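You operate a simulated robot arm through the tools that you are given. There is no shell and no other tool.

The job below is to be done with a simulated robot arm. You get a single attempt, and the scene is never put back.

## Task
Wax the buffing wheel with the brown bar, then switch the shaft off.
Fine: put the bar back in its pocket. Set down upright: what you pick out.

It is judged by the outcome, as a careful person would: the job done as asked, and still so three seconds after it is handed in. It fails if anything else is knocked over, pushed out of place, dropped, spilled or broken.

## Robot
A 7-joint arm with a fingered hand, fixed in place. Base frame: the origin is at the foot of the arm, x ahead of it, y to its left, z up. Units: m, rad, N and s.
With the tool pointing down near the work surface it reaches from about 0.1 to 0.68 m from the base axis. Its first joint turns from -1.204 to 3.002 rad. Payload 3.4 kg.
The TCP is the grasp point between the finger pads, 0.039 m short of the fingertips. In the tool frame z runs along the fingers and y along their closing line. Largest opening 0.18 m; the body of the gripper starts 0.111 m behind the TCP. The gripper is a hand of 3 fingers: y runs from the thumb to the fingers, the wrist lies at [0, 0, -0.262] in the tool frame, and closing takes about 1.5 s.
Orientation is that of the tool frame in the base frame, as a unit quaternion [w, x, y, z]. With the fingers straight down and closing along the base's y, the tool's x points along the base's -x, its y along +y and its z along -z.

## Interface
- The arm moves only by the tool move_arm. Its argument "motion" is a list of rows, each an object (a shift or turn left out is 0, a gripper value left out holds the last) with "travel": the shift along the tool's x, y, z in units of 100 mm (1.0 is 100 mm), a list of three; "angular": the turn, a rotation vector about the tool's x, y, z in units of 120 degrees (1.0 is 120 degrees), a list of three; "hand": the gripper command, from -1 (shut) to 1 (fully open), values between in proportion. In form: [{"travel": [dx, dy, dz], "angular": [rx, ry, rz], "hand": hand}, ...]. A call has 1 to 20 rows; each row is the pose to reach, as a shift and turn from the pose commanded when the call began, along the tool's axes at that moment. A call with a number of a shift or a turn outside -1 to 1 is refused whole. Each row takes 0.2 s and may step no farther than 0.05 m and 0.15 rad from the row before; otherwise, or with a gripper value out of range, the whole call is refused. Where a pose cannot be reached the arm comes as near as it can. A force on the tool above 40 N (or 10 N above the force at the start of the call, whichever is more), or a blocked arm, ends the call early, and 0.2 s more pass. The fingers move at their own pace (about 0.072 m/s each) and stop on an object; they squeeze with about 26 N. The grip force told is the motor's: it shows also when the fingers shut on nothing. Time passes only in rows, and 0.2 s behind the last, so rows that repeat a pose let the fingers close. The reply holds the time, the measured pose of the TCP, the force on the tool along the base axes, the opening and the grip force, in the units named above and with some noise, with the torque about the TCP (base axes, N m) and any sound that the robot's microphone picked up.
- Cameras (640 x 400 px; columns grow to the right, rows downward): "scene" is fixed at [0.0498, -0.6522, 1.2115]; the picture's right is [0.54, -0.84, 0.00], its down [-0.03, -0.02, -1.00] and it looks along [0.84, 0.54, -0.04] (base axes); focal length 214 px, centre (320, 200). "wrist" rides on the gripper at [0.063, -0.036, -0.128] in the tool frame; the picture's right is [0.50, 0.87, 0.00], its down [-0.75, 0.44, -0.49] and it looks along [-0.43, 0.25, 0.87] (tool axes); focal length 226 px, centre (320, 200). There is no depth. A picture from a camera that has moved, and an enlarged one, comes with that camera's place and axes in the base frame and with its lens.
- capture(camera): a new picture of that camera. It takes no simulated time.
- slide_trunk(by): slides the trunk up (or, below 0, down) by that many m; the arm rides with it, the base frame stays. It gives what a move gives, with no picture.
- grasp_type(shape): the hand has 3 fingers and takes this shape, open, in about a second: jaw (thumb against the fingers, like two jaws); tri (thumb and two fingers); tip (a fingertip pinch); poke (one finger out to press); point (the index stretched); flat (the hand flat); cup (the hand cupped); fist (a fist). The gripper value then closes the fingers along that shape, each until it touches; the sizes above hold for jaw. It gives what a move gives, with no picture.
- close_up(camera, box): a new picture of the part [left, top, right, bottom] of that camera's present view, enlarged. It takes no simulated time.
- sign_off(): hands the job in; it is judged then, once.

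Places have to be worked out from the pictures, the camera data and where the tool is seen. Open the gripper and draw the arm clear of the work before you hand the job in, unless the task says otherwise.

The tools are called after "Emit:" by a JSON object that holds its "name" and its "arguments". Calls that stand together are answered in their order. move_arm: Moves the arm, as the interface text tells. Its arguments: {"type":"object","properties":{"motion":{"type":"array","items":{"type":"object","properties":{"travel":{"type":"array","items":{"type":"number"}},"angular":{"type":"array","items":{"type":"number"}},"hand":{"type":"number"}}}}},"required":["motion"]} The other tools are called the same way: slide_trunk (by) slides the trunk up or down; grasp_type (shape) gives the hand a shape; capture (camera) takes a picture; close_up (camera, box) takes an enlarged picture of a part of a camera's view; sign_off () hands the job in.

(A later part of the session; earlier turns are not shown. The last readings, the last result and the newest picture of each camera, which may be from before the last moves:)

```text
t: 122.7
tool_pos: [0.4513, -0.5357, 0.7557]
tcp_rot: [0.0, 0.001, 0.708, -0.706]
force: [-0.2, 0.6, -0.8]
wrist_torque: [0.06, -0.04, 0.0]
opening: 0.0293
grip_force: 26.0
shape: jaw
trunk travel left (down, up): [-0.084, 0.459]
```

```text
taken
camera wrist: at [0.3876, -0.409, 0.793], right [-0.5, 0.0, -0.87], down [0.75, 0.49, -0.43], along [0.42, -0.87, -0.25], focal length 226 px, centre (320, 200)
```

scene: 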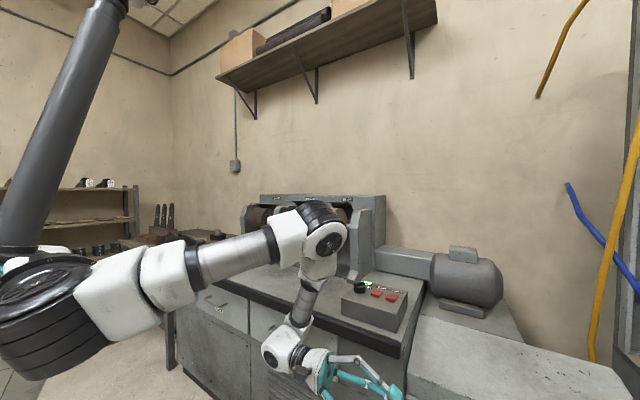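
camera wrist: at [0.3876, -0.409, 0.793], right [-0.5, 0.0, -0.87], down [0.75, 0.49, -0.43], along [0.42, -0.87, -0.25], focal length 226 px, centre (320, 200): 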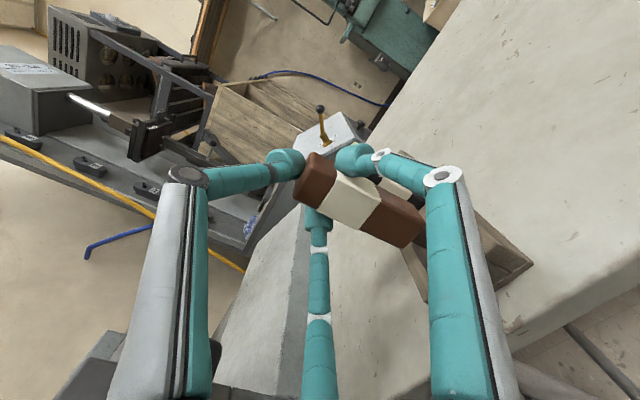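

I zoom to re-check the bar in the hand and its alignment with the rack.

Emit:
{"name": "close_up", "arguments": {"camera": "wrist", "box": [260, 120, 440, 260]}}

Emit:
{"name": "close_up", "arguments": {"camera": "wrist", "box": [380, 180, 540, 310]}}

```text
2.86 times, centred on (350, 190) of wrist
camera zoom: at [0.3876, -0.409, 0.793], right [-0.5, 0.0, -0.87], down [0.75, 0.49, -0.43], along [0.42, -0.87, -0.25], focal length 646 px, centre (234, 229)
```

zoom: 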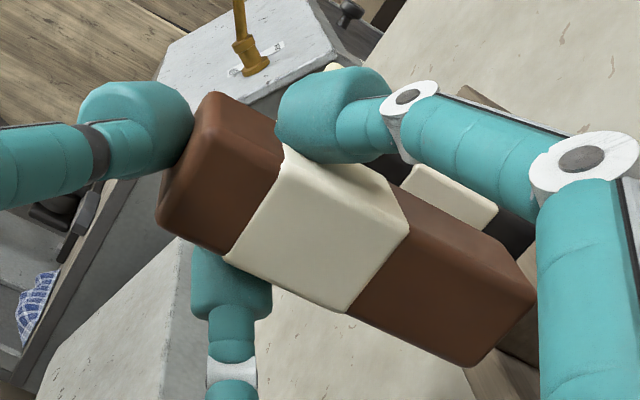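

```text
3.08 times, centred on (460, 245) of wrist
camera zoom: at [0.3876, -0.409, 0.793], right [-0.5, 0.0, -0.87], down [0.75, 0.49, -0.43], along [0.42, -0.87, -0.25], focal length 696 px, centre (-111, 62)
```

zoom: 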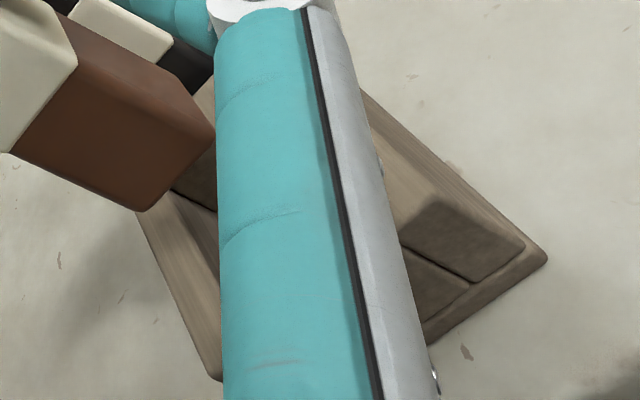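

The bar sits unchanged in the hand. I correct +3 mm in y and +1 mm in x, and descend to the pocket mouth.

Emit:
{"name": "move_arm", "arguments": {"motion": [{"travel": [-0.01, 0.02, -0.03]}, {"travel": [-0.01, 0.12, -0.03]}, {"travel": [-0.01, 0.22, -0.03]}]}}

Emit:
{"name": "close_up", "arguments": {"camera": "wrist", "box": [380, 180, 540, 310]}}

```text
t: 123.5
tool_pos: [0.4527, -0.533, 0.7318]
tcp_rot: [-0.003, -0.001, 0.708, -0.706]
force: [0.0, 0.7, -0.3]
wrist_torque: [0.01, 0.01, -0.03]
opening: 0.0294
grip_force: 26.1
shape: jaw
trunk travel left (down, up): [-0.084, 0.459]
```

```text
3.08 times, centred on (460, 245) of wrist
camera zoom: at [0.3901, -0.4061, 0.7703], right [-0.5, 0.0, -0.86], down [0.75, 0.49, -0.44], along [0.42, -0.87, -0.25], focal length 696 px, centre (-111, 62)
```

zoom: 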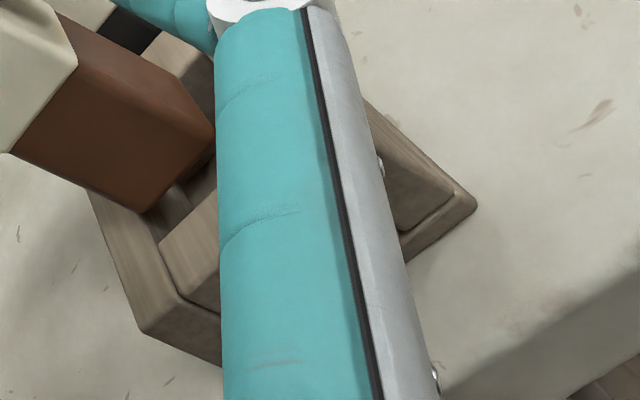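

I zoom right into the mouth of the pocket to measure the gap to the spacer and rail directly.

Emit:
{"name": "close_up", "arguments": {"camera": "wrist", "box": [390, 190, 454, 270]}}

```text
5.00 times, centred on (422, 230) of wrist
camera zoom: at [0.3901, -0.4061, 0.7703], right [-0.5, 0.0, -0.86], down [0.75, 0.49, -0.44], along [0.42, -0.87, -0.25], focal length 1130 px, centre (-190, 50)
```

zoom: 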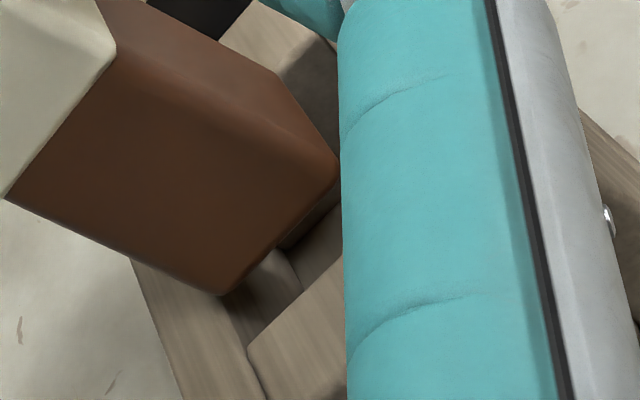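

The bar's lower corner is about 4 mm inside the rail and 2.5–5 mm inside the spacer — well within the pocket. I nudge 1 mm in -y and descend slowly.

Emit:
{"name": "move_arm", "arguments": {"motion": [{"travel": [0, 0.02, 0.01]}, {"travel": [0, 0.06, 0.01]}, {"travel": [0, 0.1, 0.01]}, {"travel": [0, 0.14, 0.01]}]}}

Emit:
{"name": "close_up", "arguments": {"camera": "wrist", "box": [390, 190, 454, 270]}}

```text
t: 124.5
tool_pos: [0.4538, -0.5361, 0.7186]
tcp_rot: [-0.004, -0.001, 0.709, -0.705]
force: [-0.4, 0.7, 0.1]
wrist_torque: [0.02, 0.0, 0.03]
opening: 0.0295
grip_force: 26.2
shape: jaw
out of reach, approached as far as the arm can: row 4
trunk travel left (down, up): [-0.084, 0.459]
```

```text
5.00 times, centred on (422, 230) of wrist
camera zoom: at [0.3917, -0.4085, 0.7568], right [-0.51, 0.01, -0.86], down [0.75, 0.49, -0.44], along [0.42, -0.87, -0.25], focal length 1130 px, centre (-190, 50)
```

zoom: 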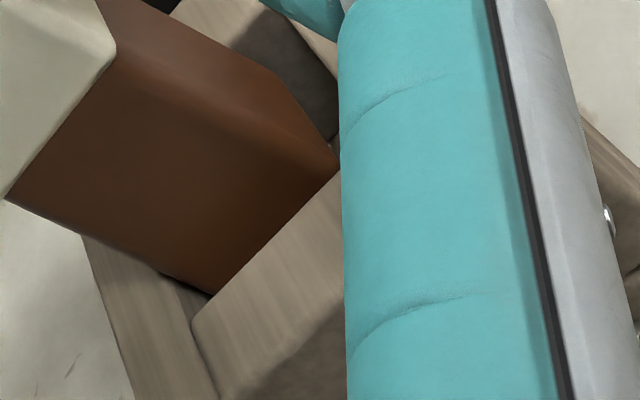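

The bar has entered the pocket by a few mm, but the arm reports a limit and drifted ~2 mm in +x. I try to correct sideways without descending.

Emit:
{"name": "move_arm", "arguments": {"motion": [{"travel": [0.02, 0, -0.01]}, {"travel": [0.03, 0, -0.02]}]}}

Emit:
{"name": "close_up", "arguments": {"camera": "wrist", "box": [390, 190, 454, 270]}}

Emit:
{"name": "capture", "arguments": {"camera": "scene"}}

```text
t: 125.0
tool_pos: [0.4537, -0.5357, 0.7187]
tcp_rot: [-0.003, -0.001, 0.708, -0.706]
force: [-0.4, 0.4, -1.2]
wrist_torque: [0.05, -0.01, 0.0]
opening: 0.0293
grip_force: 26.2
shape: jaw
trunk travel left (down, up): [-0.084, 0.459]
```

```text
5.00 times, centred on (422, 230) of wrist
camera zoom: at [0.3919, -0.4086, 0.7569], right [-0.5, 0.0, -0.86], down [0.75, 0.49, -0.44], along [0.42, -0.87, -0.25], focal length 1130 px, centre (-190, 50)
```

zoom: 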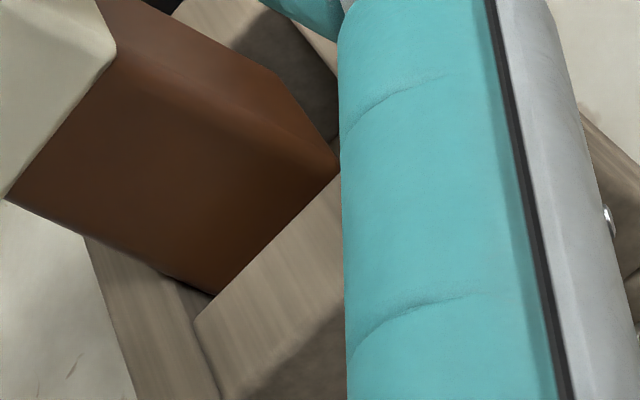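

```text
taken
```

scene: 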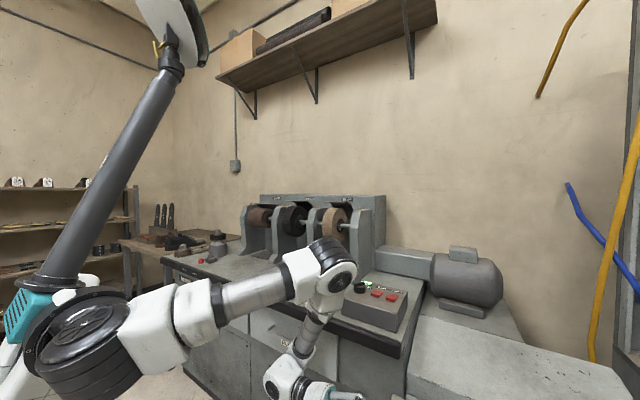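

The command did not shift the hand, so I check whether some arm link is touching the bench.

Emit:
{"name": "close_up", "arguments": {"camera": "scene", "box": [220, 220, 420, 400]}}

Emit:
{"name": "capture", "arguments": {"camera": "wrist"}}

```text
2.22 times, centred on (320, 310) of scene
camera zoom: at [0.0498, -0.6522, 1.2115], right [0.54, -0.84, 0.0], down [-0.03, -0.02, -1.0], along [0.84, 0.54, -0.04], focal length 477 px, centre (320, -44)
```

zoom: 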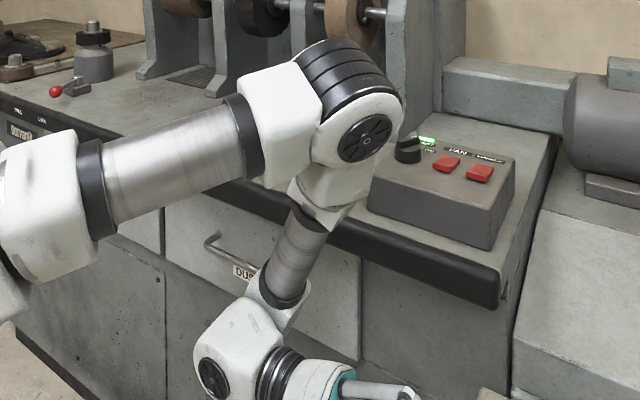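

```text
taken
camera wrist: at [0.3919, -0.4086, 0.7569], right [-0.5, 0.0, -0.86], down [0.75, 0.49, -0.44], along [0.42, -0.87, -0.25], focal length 226 px, centre (320, 200)
```

wrist: 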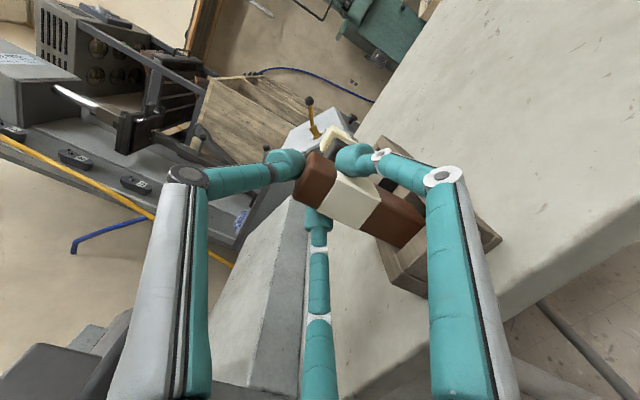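

The elbow is clear; the limit is the wrist bend. Tilting the hand down by ~6° raises the wrist 27 mm and still fits the pocket's clearance, so I lift 3 cm, apply that tilt, and re-measure.

Emit:
{"name": "move_arm", "arguments": {"motion": [{"travel": [0, -0.15, 0]}, {"travel": [0, -0.3, 0]}, {"travel": [0, -0.35, 0], "angular": [-0.025, 0, 0]}, {"travel": [0, -0.35, 0], "angular": [-0.05, 0, 0]}]}}

Emit:
{"name": "capture", "arguments": {"camera": "wrist"}}

Emit:
{"name": "close_up", "arguments": {"camera": "wrist", "box": [390, 190, 470, 290]}}

```text
t: 126.0
tool_pos: [0.4531, -0.5336, 0.7545]
tcp_rot: [-0.001, -0.001, 0.744, -0.668]
force: [-0.4, 0.9, -1.0]
wrist_torque: [0.04, -0.02, 0.03]
opening: 0.029
grip_force: 25.7
shape: jaw
trunk travel left (down, up): [-0.084, 0.459]
```

```text
taken
camera wrist: at [0.3892, -0.411, 0.8049], right [-0.5, 0.09, -0.86], down [0.75, 0.54, -0.38], along [0.42, -0.84, -0.34], focal length 226 px, centre (320, 200)
```

wrist: 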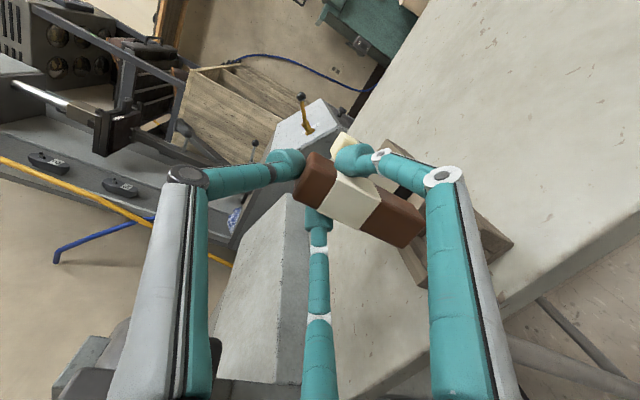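

```text
4.00 times, centred on (430, 240) of wrist
camera zoom: at [0.3892, -0.411, 0.8049], right [-0.5, 0.09, -0.86], down [0.75, 0.54, -0.38], along [0.42, -0.84, -0.34], focal length 904 px, centre (-120, 40)
```

zoom: 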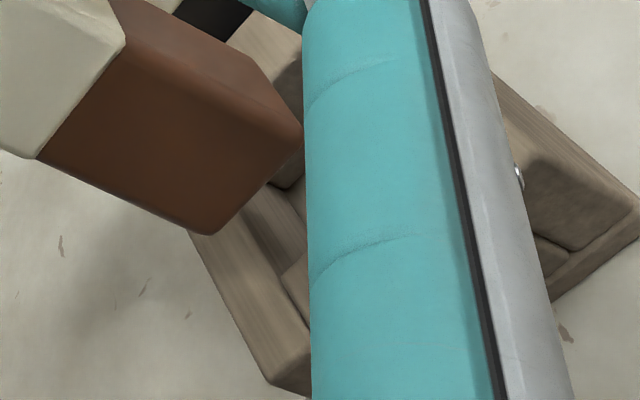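

Tilt is 6.2°. I shift the bar's lower end to the pocket's centre (7.5 mm in -y, 1 mm in -x) and bring it to ~1 cm above the rack to check the gap.

Emit:
{"name": "move_arm", "arguments": {"motion": [{"travel": [0.005, 0.05, 0.05]}, {"travel": [0.01, 0.11, 0.09]}, {"travel": [0.01, 0.171, 0.094]}]}}

Emit:
{"name": "close_up", "arguments": {"camera": "wrist", "box": [390, 190, 470, 290]}}

Emit:
{"name": "close_up", "arguments": {"camera": "wrist", "box": [390, 190, 454, 270]}}

```text
t: 126.8
tool_pos: [0.4513, -0.541, 0.7365]
tcp_rot: [-0.002, -0.001, 0.744, -0.668]
force: [0.4, 0.0, -2.1]
wrist_torque: [0.02, 0.02, -0.04]
opening: 0.029
grip_force: 26.0
shape: jaw
trunk travel left (down, up): [-0.084, 0.459]
```

```text
4.00 times, centred on (430, 240) of wrist
camera zoom: at [0.388, -0.4192, 0.7869], right [-0.5, 0.09, -0.86], down [0.75, 0.53, -0.38], along [0.42, -0.84, -0.34], focal length 904 px, centre (-120, 40)
```

zoom: 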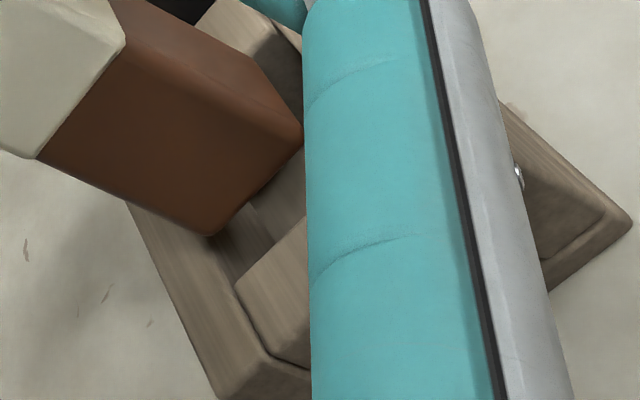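

```text
5.00 times, centred on (422, 230) of wrist
camera zoom: at [0.388, -0.4192, 0.7869], right [-0.5, 0.09, -0.86], down [0.75, 0.53, -0.38], along [0.42, -0.84, -0.34], focal length 1130 px, centre (-190, 50)
```

zoom: 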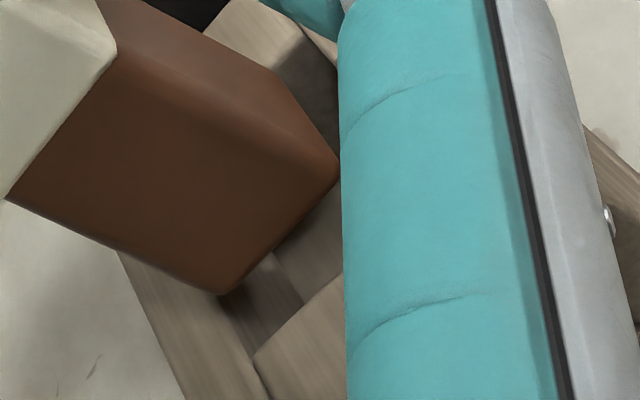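

Measured gaps: about 4 mm to the spacer and 3–5 mm to the rails. I descend vertically 2 cm with the tilt held.

Emit:
{"name": "move_arm", "arguments": {"motion": [{"travel": [-0.01, 0.05, 0.0054]}, {"travel": [-0.01, 0.1, 0.0108]}, {"travel": [-0.01, 0.15, 0.0162]}, {"travel": [-0.01, 0.2, 0.0215]}]}}

Emit:
{"name": "close_up", "arguments": {"camera": "wrist", "box": [390, 190, 470, 290]}}

```text
t: 127.8
tool_pos: [0.4515, -0.5429, 0.7157]
tcp_rot: [-0.002, 0.0, 0.744, -0.668]
force: [0.5, -0.8, -0.5]
wrist_torque: [0.03, 0.02, 0.01]
opening: 0.0294
grip_force: 25.6
shape: jaw
trunk travel left (down, up): [-0.084, 0.459]
```

```text
4.00 times, centred on (430, 240) of wrist
camera zoom: at [0.3888, -0.4197, 0.7664], right [-0.5, 0.09, -0.86], down [0.75, 0.53, -0.38], along [0.42, -0.84, -0.34], focal length 904 px, centre (-120, 40)
```

zoom: 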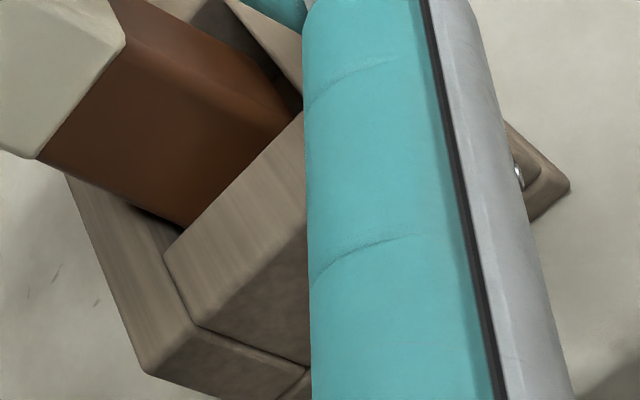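

No resistance; the bar is about 11 mm into the pocket. I continue down another 2 cm.

Emit:
{"name": "move_arm", "arguments": {"motion": [{"travel": [0, 0.04, 0.0043]}, {"travel": [0, 0.08, 0.0086]}, {"travel": [0, 0.12, 0.013]}, {"travel": [0, 0.16, 0.0172]}]}}

Emit:
{"name": "close_up", "arguments": {"camera": "wrist", "box": [390, 190, 470, 290]}}

```text
t: 128.8
tool_pos: [0.4521, -0.5413, 0.7001]
tcp_rot: [-0.002, 0.0, 0.743, -0.669]
force: [-0.4, 0.2, 5.1]
wrist_torque: [-0.24, -0.02, -0.06]
opening: 0.0294
grip_force: 26.1
shape: jaw
trunk travel left (down, up): [-0.084, 0.459]
```

```text
4.00 times, centred on (430, 240) of wrist
camera zoom: at [0.3886, -0.4187, 0.751], right [-0.5, 0.09, -0.86], down [0.75, 0.53, -0.38], along [0.42, -0.84, -0.34], focal length 904 px, centre (-120, 40)
```

zoom: 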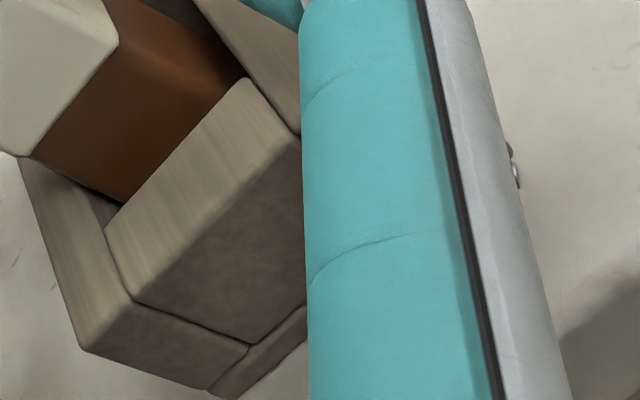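

A gentle 5 N vertical contact with no side force: the bar's bottom edge appears to be on the pocket floor. I check the whole view before releasing.

Emit:
{"name": "capture", "arguments": {"camera": "wrist"}}

Emit:
{"name": "close_up", "arguments": {"camera": "wrist", "box": [270, 120, 450, 250]}}

```text
taken
camera wrist: at [0.3886, -0.4187, 0.751], right [-0.5, 0.09, -0.86], down [0.75, 0.53, -0.38], along [0.42, -0.84, -0.34], focal length 226 px, centre (320, 200)
```

wrist: 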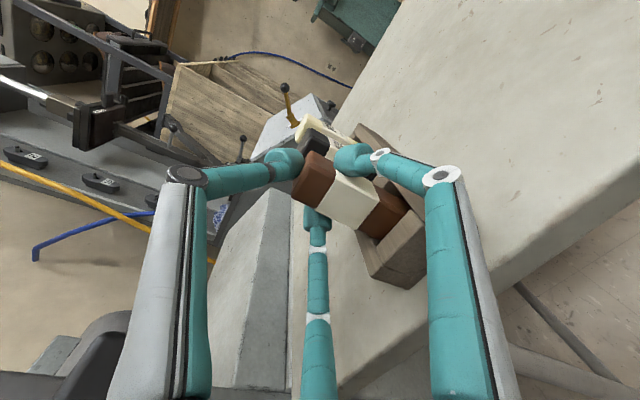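

```text
3.08 times, centred on (360, 185) of wrist
camera zoom: at [0.3886, -0.4187, 0.751], right [-0.5, 0.09, -0.86], down [0.75, 0.53, -0.38], along [0.42, -0.84, -0.34], focal length 696 px, centre (197, 246)
```

zoom: 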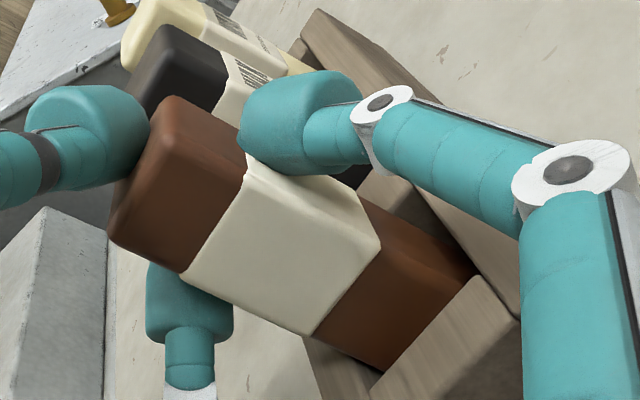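

The neighbouring black bar's top computes to z≈0.71, which matches a pocket floor near 0.612 — so the brown bar is on the floor. I open the fingers gradually and watch it.

Emit:
{"name": "move_arm", "arguments": {"motion": [{"travel": [0, -0.01, 0]}, {"travel": [0, -0.01, 0], "hand": -0.85}, {"travel": [0, -0.01, 0], "hand": -0.75}, {"travel": [0, -0.01, 0], "hand": -0.65}, {"travel": [0, -0.01, 0], "hand": -0.6}]}}

Emit:
{"name": "capture", "arguments": {"camera": "wrist"}}

Emit:
{"name": "close_up", "arguments": {"camera": "wrist", "box": [270, 120, 450, 250]}}

```text
t: 130.1
tool_pos: [0.4519, -0.5415, 0.6993]
tcp_rot: [-0.002, -0.001, 0.744, -0.668]
force: [0.8, 0.5, 0.5]
wrist_torque: [0.02, -0.04, 0.01]
opening: 0.0361
grip_force: 0.0
shape: jaw
trunk travel left (down, up): [-0.084, 0.459]
```

```text
taken
camera wrist: at [0.3889, -0.4191, 0.7506], right [-0.5, 0.09, -0.86], down [0.75, 0.54, -0.38], along [0.42, -0.84, -0.34], focal length 226 px, centre (320, 200)
```

wrist: 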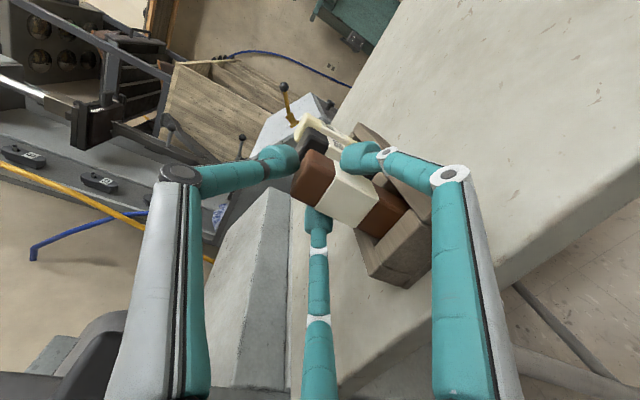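

```text
3.08 times, centred on (360, 185) of wrist
camera zoom: at [0.3889, -0.4191, 0.7506], right [-0.5, 0.09, -0.86], down [0.75, 0.54, -0.38], along [0.42, -0.84, -0.34], focal length 696 px, centre (197, 246)
```

zoom: 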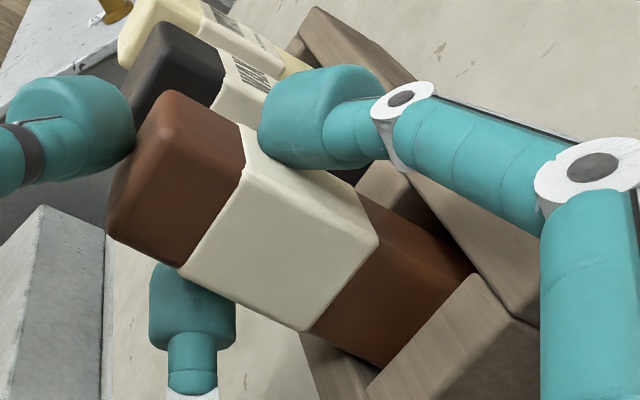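

The bar stays standing in its pocket with the grip released. I open a little more and withdraw the hand along +y, then look.

Emit:
{"name": "move_arm", "arguments": {"motion": [{"hand": -0.5}, {"hand": -0.4}, {"hand": -0.3}, {"hand": -0.2}, {"hand": -0.2}]}}

Emit:
{"name": "close_up", "arguments": {"camera": "wrist", "box": [230, 90, 450, 270]}}

```text
t: 131.2
tool_pos: [0.4519, -0.5412, 0.7]
tcp_rot: [-0.001, -0.001, 0.744, -0.668]
force: [-0.1, 0.2, 0.9]
wrist_torque: [-0.02, -0.01, 0.0]
opening: 0.0714
grip_force: 0.2
shape: jaw
trunk travel left (down, up): [-0.084, 0.459]
```

```text
2.22 times, centred on (340, 180) of wrist
camera zoom: at [0.3888, -0.4189, 0.751], right [-0.5, 0.09, -0.86], down [0.75, 0.53, -0.38], along [0.42, -0.84, -0.34], focal length 502 px, centre (276, 244)
```

zoom: 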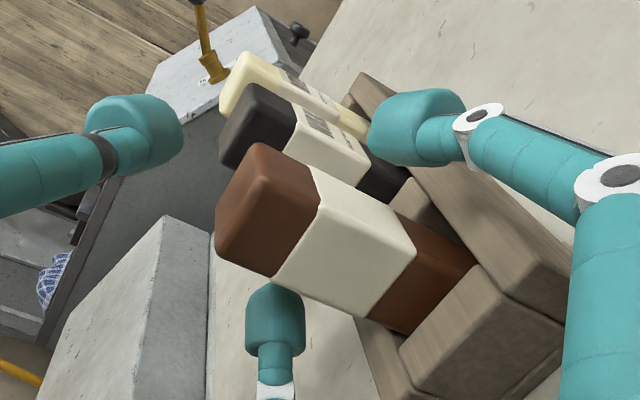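

The brown bar stands in its pocket, parallel to the other two. The thumb is above it and the fingers beside it, so I withdraw straight up.

Emit:
{"name": "move_arm", "arguments": {"motion": [{"travel": [0, -0.1, -0.03]}, {"travel": [0, -0.3, -0.06]}, {"travel": [0, -0.6, -0.1]}, {"travel": [0, -0.95, -0.15]}]}}

Emit:
{"name": "capture", "arguments": {"camera": "wrist"}}

Emit:
{"name": "move_arm", "arguments": {"motion": [{"travel": [0, -0.3, 0]}, {"travel": [0, -0.6, 0]}, {"travel": [0, -0.95, 0]}]}}

Emit:
{"name": "capture", "arguments": {"camera": "wrist"}}

```text
t: 132.2
tool_pos: [0.4517, -0.5366, 0.7998]
tcp_rot: [-0.002, 0.0, 0.744, -0.668]
force: [-0.4, -0.5, 0.3]
wrist_torque: [0.06, 0.0, 0.03]
opening: 0.0717
grip_force: 0.1
shape: jaw
trunk travel left (down, up): [-0.084, 0.459]
```

```text
taken
camera wrist: at [0.3892, -0.4136, 0.8501], right [-0.5, 0.09, -0.86], down [0.75, 0.53, -0.38], along [0.42, -0.84, -0.34], focal length 226 px, centre (320, 200)
```

wrist: 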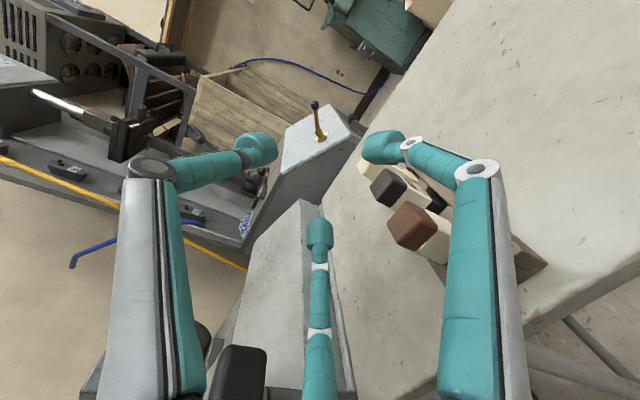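

```text
t: 133.1
tool_pos: [0.4512, -0.5459, 0.8927]
tcp_rot: [-0.001, 0.0, 0.744, -0.668]
force: [-1.0, 0.1, -0.2]
wrist_torque: [0.0, 0.0, 0.0]
opening: 0.0715
grip_force: 0.0
shape: jaw
trunk travel left (down, up): [-0.084, 0.459]
```

```text
taken
camera wrist: at [0.3888, -0.424, 0.9442], right [-0.5, 0.09, -0.86], down [0.75, 0.53, -0.38], along [0.42, -0.84, -0.34], focal length 226 px, centre (320, 200)
```

wrist: 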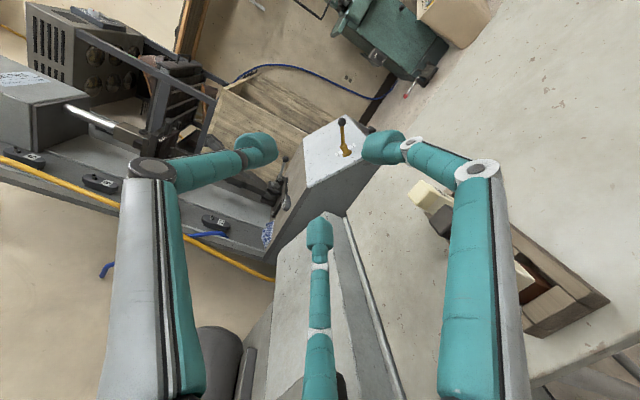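

The bar is in its pocket. Now the shaft: I bring the hand back to pointing down and raise the trunk to regain reach to the knob.

Emit:
{"name": "move_arm", "arguments": {"motion": [{"angular": [-0.065, 0, 0]}, {"angular": [-0.13, 0, 0]}, {"angular": [-0.195, 0, 0]}, {"angular": [-0.26, 0, 0]}, {"angular": [-0.325, 0, 0]}, {"angular": [-0.39, 0, 0]}, {"angular": [-0.455, 0, 0]}, {"angular": [-0.52, 0, 0]}, {"angular": [-0.585, 0, 0]}, {"angular": [-0.65, 0, 0]}, {"angular": [-0.7, 0, 0]}]}}

Emit:
{"name": "slide_trunk", "arguments": {"by": 0.1}}

Emit:
{"name": "capture", "arguments": {"camera": "wrist"}}

Emit:
{"name": "capture", "arguments": {"camera": "scene"}}

```text
t: 135.4
tool_pos: [0.452, -0.5471, 0.8915]
tcp_rot: [-0.001, 0.001, 1.0, 0.001]
force: [0.5, 0.1, -0.4]
wrist_torque: [-0.01, 0.0, 0.01]
opening: 0.0714
grip_force: 0.0
shape: jaw
trunk travel left (down, up): [-0.084, 0.459]
```

```text
t: 136.8
tool_pos: [0.4527, -0.5471, 0.9886]
tcp_rot: [-0.002, 0.0, 1.0, 0.0]
force: [0.1, 0.1, -0.3]
wrist_torque: [-0.01, 0.0, 0.01]
opening: 0.0714
grip_force: 0.0
shape: jaw
trunk travel left (down, up): [-0.184, 0.359]
```

```text
taken
camera wrist: at [0.3904, -0.5841, 1.1191], right [-0.5, 0.87, 0.0], down [0.76, 0.43, 0.49], along [0.42, 0.25, -0.87], focal length 226 px, centre (320, 200)
```

wrist: 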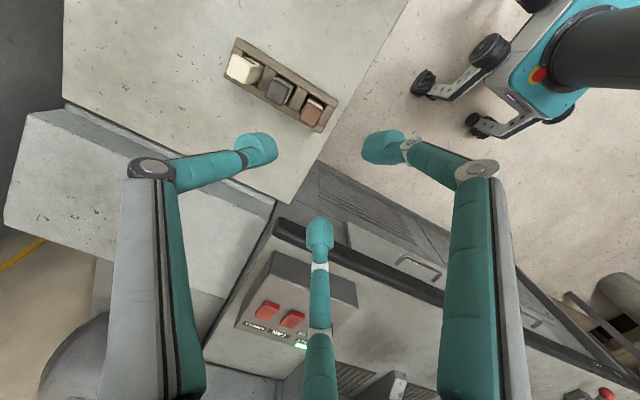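

```text
taken
```

scene: 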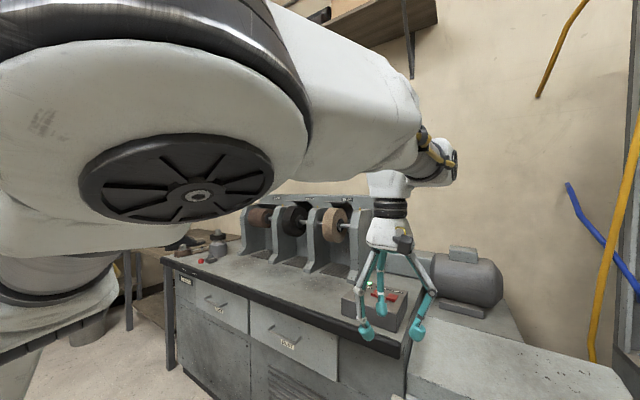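

I zoom on the rack to confirm the bar's final state, and check the lamp and knob.

Emit:
{"name": "close_up", "arguments": {"camera": "wrist", "box": [215, 30, 345, 140]}}

Emit:
{"name": "close_up", "arguments": {"camera": "scene", "box": [330, 260, 430, 340]}}

```text
3.64 times, centred on (280, 85) of wrist
camera zoom: at [0.3904, -0.5841, 1.1191], right [-0.5, 0.87, 0.0], down [0.76, 0.43, 0.49], along [0.42, 0.25, -0.87], focal length 822 px, centre (466, 618)
```

zoom: 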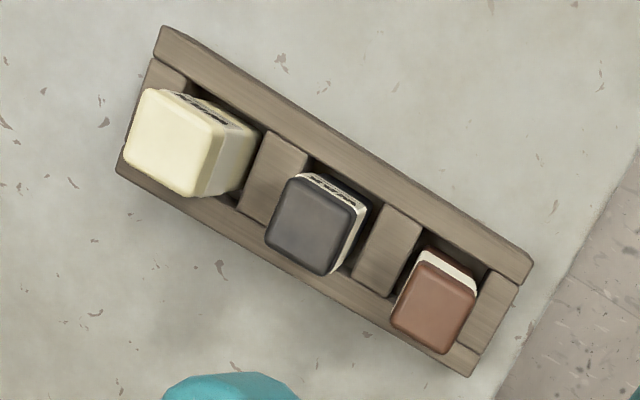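

```text
5.00 times, centred on (380, 300) of scene
camera zoom: at [0.0498, -0.6522, 1.2115], right [0.54, -0.84, 0.0], down [-0.03, -0.02, -1.0], along [0.84, 0.54, -0.04], focal length 1072 px, centre (20, -300)
```

zoom: 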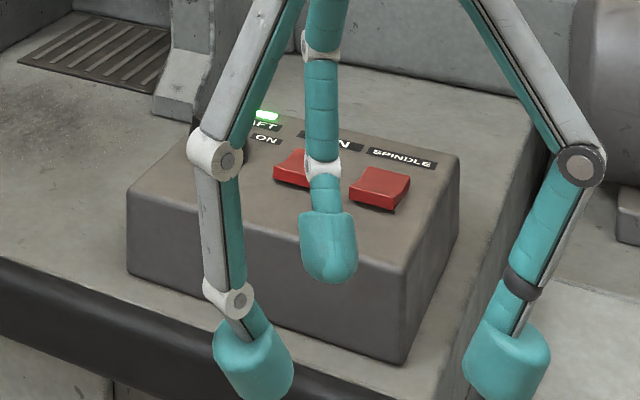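

The brown bar stands properly in its pocket and the lamp is still green. I take the poke shape, turn the hand as before, and move to the -y side of the knob.

Emit:
{"name": "grasp_type", "arguments": {"shape": "poke"}}

Emit:
{"name": "move_arm", "arguments": {"motion": [{"travel": [-0.32, 0.16, 0]}, {"travel": [-0.64, 0.32, 0]}, {"travel": [-0.95, 0.47, 0]}]}}

Emit:
{"name": "move_arm", "arguments": {"motion": [{"travel": [-0.32, 0.16, 0]}, {"travel": [-0.64, 0.32, 0]}, {"travel": [-0.95, 0.47, 0]}]}}

Emit:
{"name": "move_arm", "arguments": {"motion": [{"angular": [0, 0, -0.068]}, {"angular": [0, 0, -0.136]}, {"angular": [0, 0, -0.204]}, {"angular": [0, 0, -0.272]}, {"angular": [0, 0, -0.34]}, {"angular": [0, 0, -0.408]}, {"angular": [0, 0, -0.476]}, {"angular": [0, 0, -0.544]}, {"angular": [0, 0, -0.612]}, {"angular": [0, 0, -0.68]}, {"angular": [0, 0, -0.75]}]}}

Emit:
{"name": "capture", "arguments": {"camera": "wrist"}}

```text
t: 137.7
tool_pos: [0.452, -0.5476, 0.9899]
tcp_rot: [-0.002, 0.001, 1.0, 0.0]
force: [-0.6, 0.1, -1.1]
wrist_torque: [0.0, 0.01, 0.0]
opening: 0.0001
grip_force: 0.0
shape: poke
trunk travel left (down, up): [-0.184, 0.359]
```

```text
t: 138.5
tool_pos: [0.547, -0.4984, 0.9897]
tcp_rot: [-0.001, 0.001, 1.0, 0.0]
force: [-0.3, 0.0, 0.2]
wrist_torque: [0.0, 0.0, 0.05]
opening: 0.0
grip_force: 0.0
shape: poke
trunk travel left (down, up): [-0.184, 0.359]
```

```text
t: 139.3
tool_pos: [0.6444, -0.4514, 0.9897]
tcp_rot: [-0.003, 0.001, 1.0, 0.0]
force: [0.0, 0.0, 0.5]
wrist_torque: [0.01, 0.05, 0.02]
opening: 0.0
grip_force: 0.1
shape: poke
trunk travel left (down, up): [-0.184, 0.359]
```

```text
t: 141.7
tool_pos: [0.6424, -0.4526, 0.991]
tcp_rot: [0.001, 0.708, -0.706, -0.002]
force: [-0.2, 0.6, -0.1]
wrist_torque: [-0.01, 0.02, 0.0]
opening: 0.0
grip_force: 0.0
shape: poke
trunk travel left (down, up): [-0.184, 0.359]
```

```text
taken
camera wrist: at [0.6783, -0.5159, 1.1201], right [-0.87, -0.5, 0.0], down [-0.43, 0.75, 0.49], along [-0.25, 0.43, -0.87], focal length 226 px, centre (320, 200)
```

wrist: 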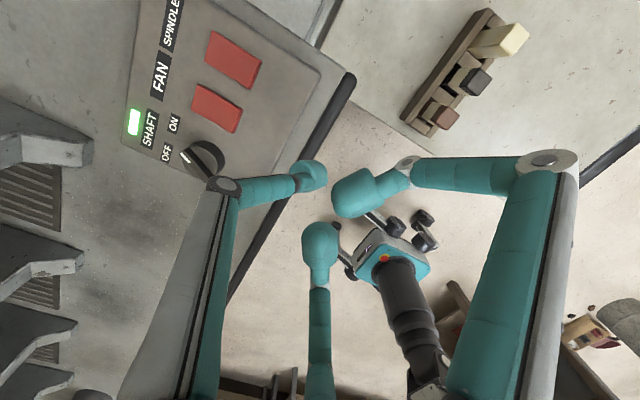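

I move over to the -y side of the knob, staying above the switches, then look closely.

Emit:
{"name": "move_arm", "arguments": {"motion": [{"travel": [-0.16, -0.32, 0]}, {"travel": [-0.32, -0.64, 0]}, {"travel": [-0.476, -0.951, 0.1]}, {"travel": [-0.476, -0.951, 0.37]}]}}

Emit:
{"name": "close_up", "arguments": {"camera": "wrist", "box": [240, 70, 400, 190]}}

Emit:
{"name": "close_up", "arguments": {"camera": "scene", "box": [328, 245, 424, 305]}}

```text
t: 142.7
tool_pos: [0.7379, -0.4067, 0.9539]
tcp_rot: [0.001, -0.706, 0.708, 0.002]
force: [-0.9, 0.1, 0.4]
wrist_torque: [0.02, -0.03, 0.0]
opening: 0.0
grip_force: 0.1
shape: poke
trunk travel left (down, up): [-0.184, 0.359]
```

```text
3.33 times, centred on (320, 130) of wrist
camera zoom: at [0.7723, -0.4709, 1.0828], right [-0.87, -0.5, 0.0], down [-0.43, 0.75, 0.49], along [-0.25, 0.43, -0.87], focal length 754 px, centre (320, 433)
```

zoom: 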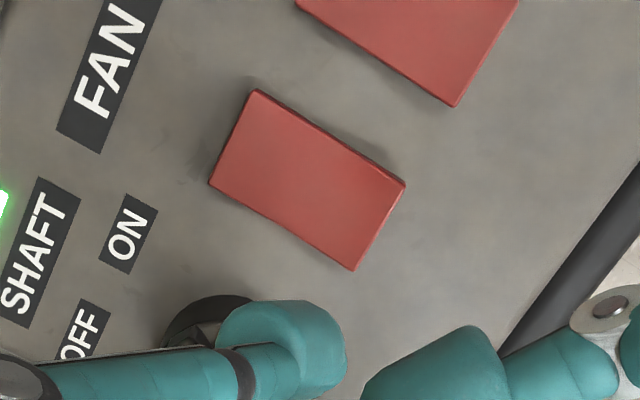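

```text
6.67 times, centred on (376, 275) of scene
camera zoom: at [0.0498, -0.6522, 1.2115], right [0.54, -0.84, 0.0], down [-0.03, -0.02, -1.0], along [0.84, 0.54, -0.04], focal length 1430 px, centre (-53, -300)
```

zoom: 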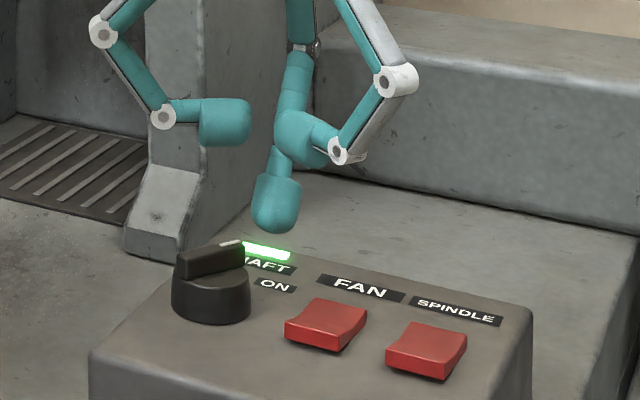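

The fingertip centre is at (0.746, -0.405), on the -y side of the blade as intended. I lower it to blade height and bring it up to the blade, then check.

Emit:
{"name": "move_arm", "arguments": {"motion": [{"travel": [0, 0, 0.15]}, {"travel": [0, 0, 0.28]}, {"travel": [-0.06, -0.035, 0.28]}, {"travel": [-0.115, -0.065, 0.28]}]}}

Emit:
{"name": "close_up", "arguments": {"camera": "wrist", "box": [240, 70, 400, 190]}}

Emit:
{"name": "close_up", "arguments": {"camera": "scene", "box": [328, 255, 408, 305]}}

```text
t: 143.7
tool_pos: [0.7447, -0.3933, 0.9267]
tcp_rot: [-0.001, -0.707, 0.707, 0.0]
force: [0.0, -0.4, -0.2]
wrist_torque: [0.01, -0.01, 0.01]
opening: 0.0
grip_force: 0.1
shape: poke
trunk travel left (down, up): [-0.184, 0.359]
```

```text
3.33 times, centred on (320, 130) of wrist
camera zoom: at [0.7805, -0.4577, 1.0551], right [-0.87, -0.5, 0.0], down [-0.43, 0.75, 0.49], along [-0.25, 0.43, -0.87], focal length 754 px, centre (320, 433)
```

zoom: 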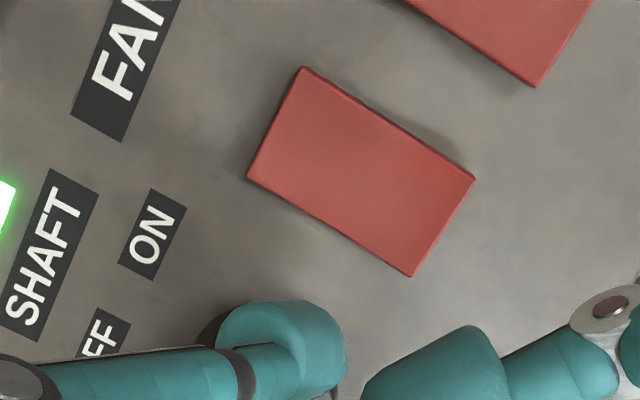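

```text
8.00 times, centred on (368, 280) of scene
camera zoom: at [0.0498, -0.6522, 1.2115], right [0.54, -0.84, 0.0], down [-0.03, -0.02, -1.0], along [0.84, 0.54, -0.04], focal length 1716 px, centre (-64, -440)
```

zoom: 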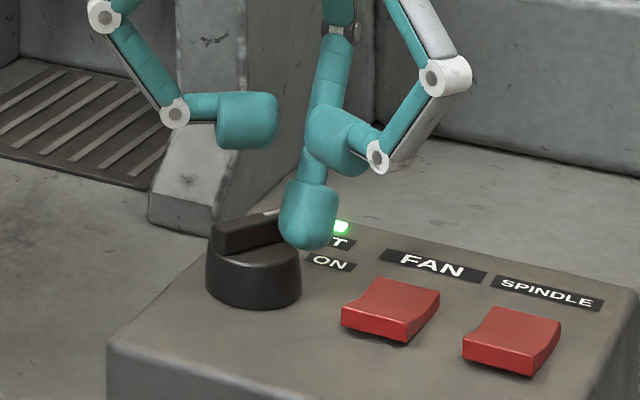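

The fingertip is right against the -y side of the blade. I sweep along the arc to push the pointer toward OFF.

Emit:
{"name": "move_arm", "arguments": {"motion": [{"travel": [-0.007, -0.02, 0.01]}, {"travel": [-0.014, -0.04, 0.01]}, {"travel": [-0.028, -0.063, 0.01]}, {"travel": [-0.042, -0.086, 0.01]}, {"travel": [-0.081, -0.123, 0.01]}]}}

Emit:
{"name": "close_up", "arguments": {"camera": "wrist", "box": [240, 70, 400, 190]}}

Emit:
{"name": "close_up", "arguments": {"camera": "scene", "box": [328, 255, 408, 305]}}

```text
t: 144.9
tool_pos: [0.7578, -0.3894, 0.9233]
tcp_rot: [0.0, -0.706, 0.708, 0.001]
force: [-0.1, -1.2, -0.3]
wrist_torque: [-0.05, 0.03, -0.01]
opening: 0.0
grip_force: 0.0
shape: poke
trunk travel left (down, up): [-0.184, 0.359]
```

```text
3.33 times, centred on (320, 130) of wrist
camera zoom: at [0.7931, -0.452, 1.0525], right [-0.87, -0.5, 0.0], down [-0.43, 0.75, 0.49], along [-0.25, 0.43, -0.87], focal length 754 px, centre (320, 433)
```

zoom: 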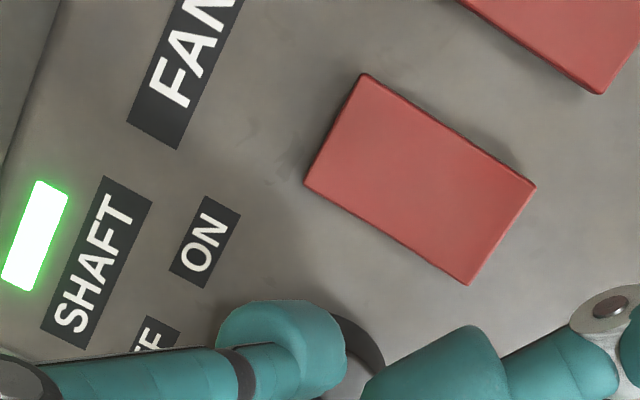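

```text
8.00 times, centred on (368, 280) of scene
camera zoom: at [0.0498, -0.6522, 1.2115], right [0.54, -0.84, 0.0], down [-0.03, -0.02, -1.0], along [0.84, 0.54, -0.04], focal length 1716 px, centre (-64, -440)
```

zoom: 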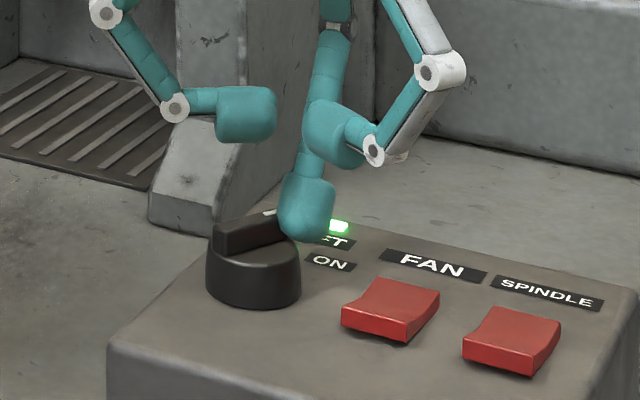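

The tip has slid toward the blade's end without turning it; I go back and press nearer the knob's centre, then sweep on a tighter arc.

Emit:
{"name": "move_arm", "arguments": {"motion": [{"travel": [0.08, 0.07, 0]}, {"travel": [0.07, 0.135, 0]}, {"travel": [0.019, 0.126, 0]}, {"travel": [0.002, 0.085, 0]}, {"travel": [-0.025, 0.05, 0]}, {"travel": [-0.06, 0.023, 0]}]}}

Emit:
{"name": "close_up", "arguments": {"camera": "wrist", "box": [240, 70, 400, 190]}}

Emit:
{"name": "close_up", "arguments": {"camera": "scene", "box": [328, 255, 408, 305]}}

```text
t: 146.3
tool_pos: [0.7541, -0.3824, 0.9226]
tcp_rot: [-0.002, -0.706, 0.708, 0.002]
force: [-0.9, -0.9, 0.2]
wrist_torque: [-0.02, 0.0, 0.02]
opening: 0.0
grip_force: 0.1
shape: poke
trunk travel left (down, up): [-0.184, 0.359]
```

```text
3.33 times, centred on (320, 130) of wrist
camera zoom: at [0.7902, -0.4453, 1.0519], right [-0.87, -0.5, 0.0], down [-0.43, 0.75, 0.49], along [-0.25, 0.43, -0.87], focal length 754 px, centre (320, 433)
```

zoom: 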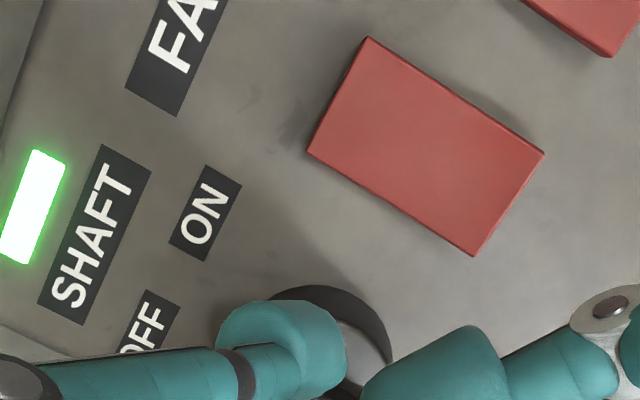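

```text
8.00 times, centred on (368, 280) of scene
camera zoom: at [0.0498, -0.6522, 1.2115], right [0.54, -0.84, 0.0], down [-0.03, -0.02, -1.0], along [0.84, 0.54, -0.04], focal length 1716 px, centre (-64, -440)
```

zoom: 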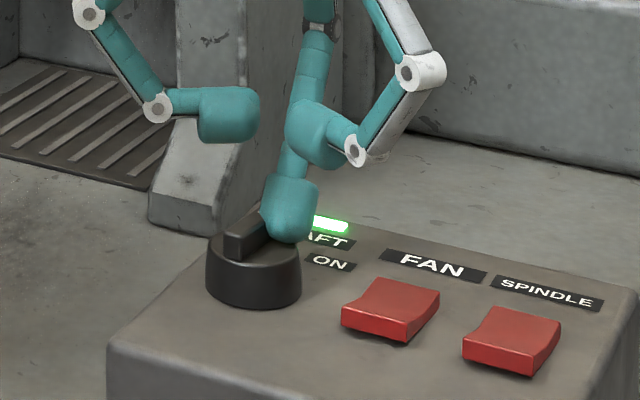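

The pointer is turning now (about half way). I continue the sweep to the OFF stop.

Emit:
{"name": "move_arm", "arguments": {"motion": [{"travel": [-0.02, -0.01, 0]}, {"travel": [-0.041, -0.017, 0]}, {"travel": [-0.07, -0.022, 0]}]}}

Emit:
{"name": "close_up", "arguments": {"camera": "wrist", "box": [240, 70, 400, 190]}}

Emit:
{"name": "close_up", "arguments": {"camera": "scene", "box": [328, 255, 408, 305]}}

```text
t: 147.1
tool_pos: [0.757, -0.3761, 0.9226]
tcp_rot: [0.001, -0.706, 0.708, 0.001]
force: [2.8, -7.8, 0.2]
wrist_torque: [-0.28, -0.09, 0.01]
opening: 0.0001
grip_force: 0.1
shape: poke
trunk travel left (down, up): [-0.184, 0.359]
```

```text
3.33 times, centred on (320, 130) of wrist
camera zoom: at [0.7927, -0.4403, 1.052], right [-0.87, -0.5, 0.0], down [-0.43, 0.75, 0.49], along [-0.25, 0.43, -0.87], focal length 754 px, centre (320, 433)
```

zoom: 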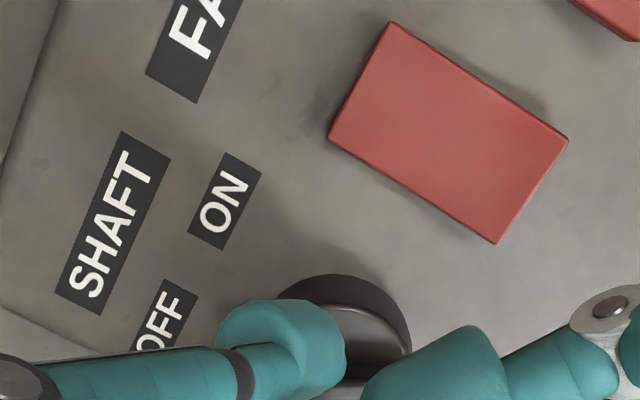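

```text
8.00 times, centred on (368, 280) of scene
camera zoom: at [0.0498, -0.6522, 1.2115], right [0.54, -0.84, 0.0], down [-0.03, -0.02, -1.0], along [0.84, 0.54, -0.04], focal length 1716 px, centre (-64, -440)
```

zoom: 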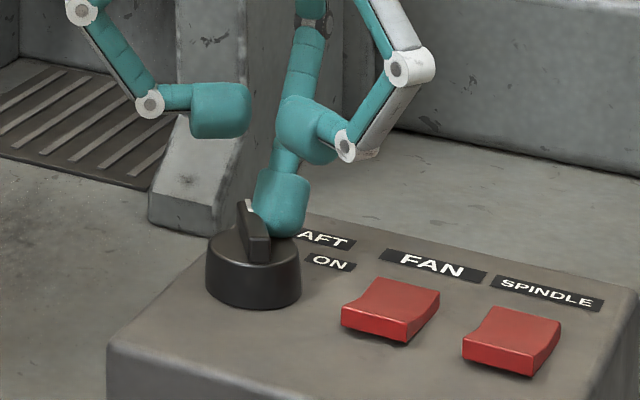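

The green lamp is out and the knob is at its OFF stop. I back the fingertip off slightly in -y, then lift straight up and clear.

Emit:
{"name": "move_arm", "arguments": {"motion": [{"travel": [0.05, 0, 0]}, {"travel": [0.1, 0, -0.1]}, {"travel": [0.1, 0, -0.35]}, {"travel": [0.1, 0.1, -0.6]}, {"travel": [0.1, 0.3, -0.8]}]}}

Emit:
{"name": "close_up", "arguments": {"camera": "scene", "box": [328, 255, 408, 305]}}

Emit:
{"name": "capture", "arguments": {"camera": "wrist"}}

```text
t: 148.3
tool_pos: [0.726, -0.3815, 1.0025]
tcp_rot: [0.001, -0.707, 0.708, 0.0]
force: [-0.1, 0.6, -0.4]
wrist_torque: [0.02, -0.01, -0.02]
opening: 0.0
grip_force: 0.0
shape: poke
trunk travel left (down, up): [-0.184, 0.359]
```

```text
8.00 times, centred on (368, 280) of scene
camera zoom: at [0.0498, -0.6522, 1.2115], right [0.54, -0.84, 0.0], down [-0.03, -0.02, -1.0], along [0.84, 0.54, -0.04], focal length 1716 px, centre (-64, -440)
```

zoom: 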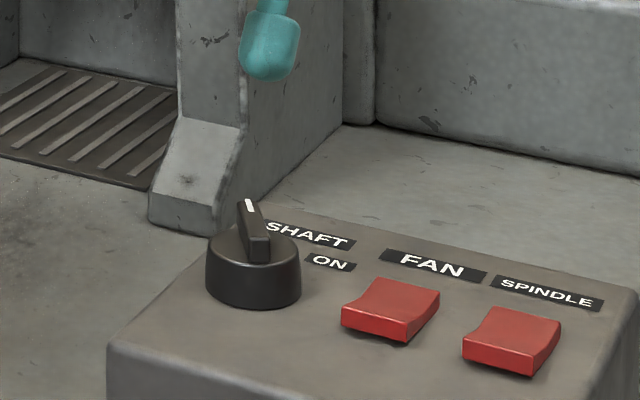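

```text
taken
camera wrist: at [0.762, -0.4464, 1.1322], right [-0.87, -0.5, 0.0], down [-0.43, 0.75, 0.49], along [-0.25, 0.43, -0.87], focal length 226 px, centre (320, 200)
```

wrist: 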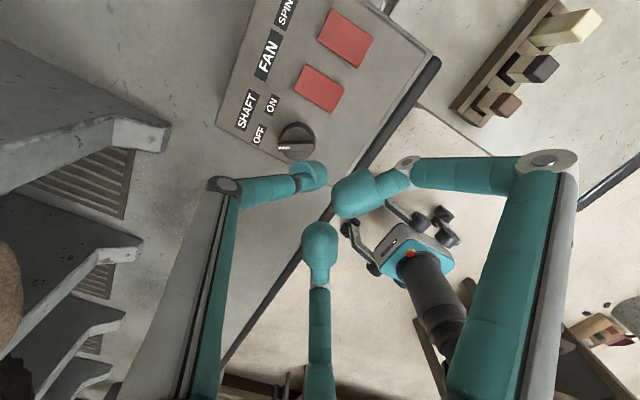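

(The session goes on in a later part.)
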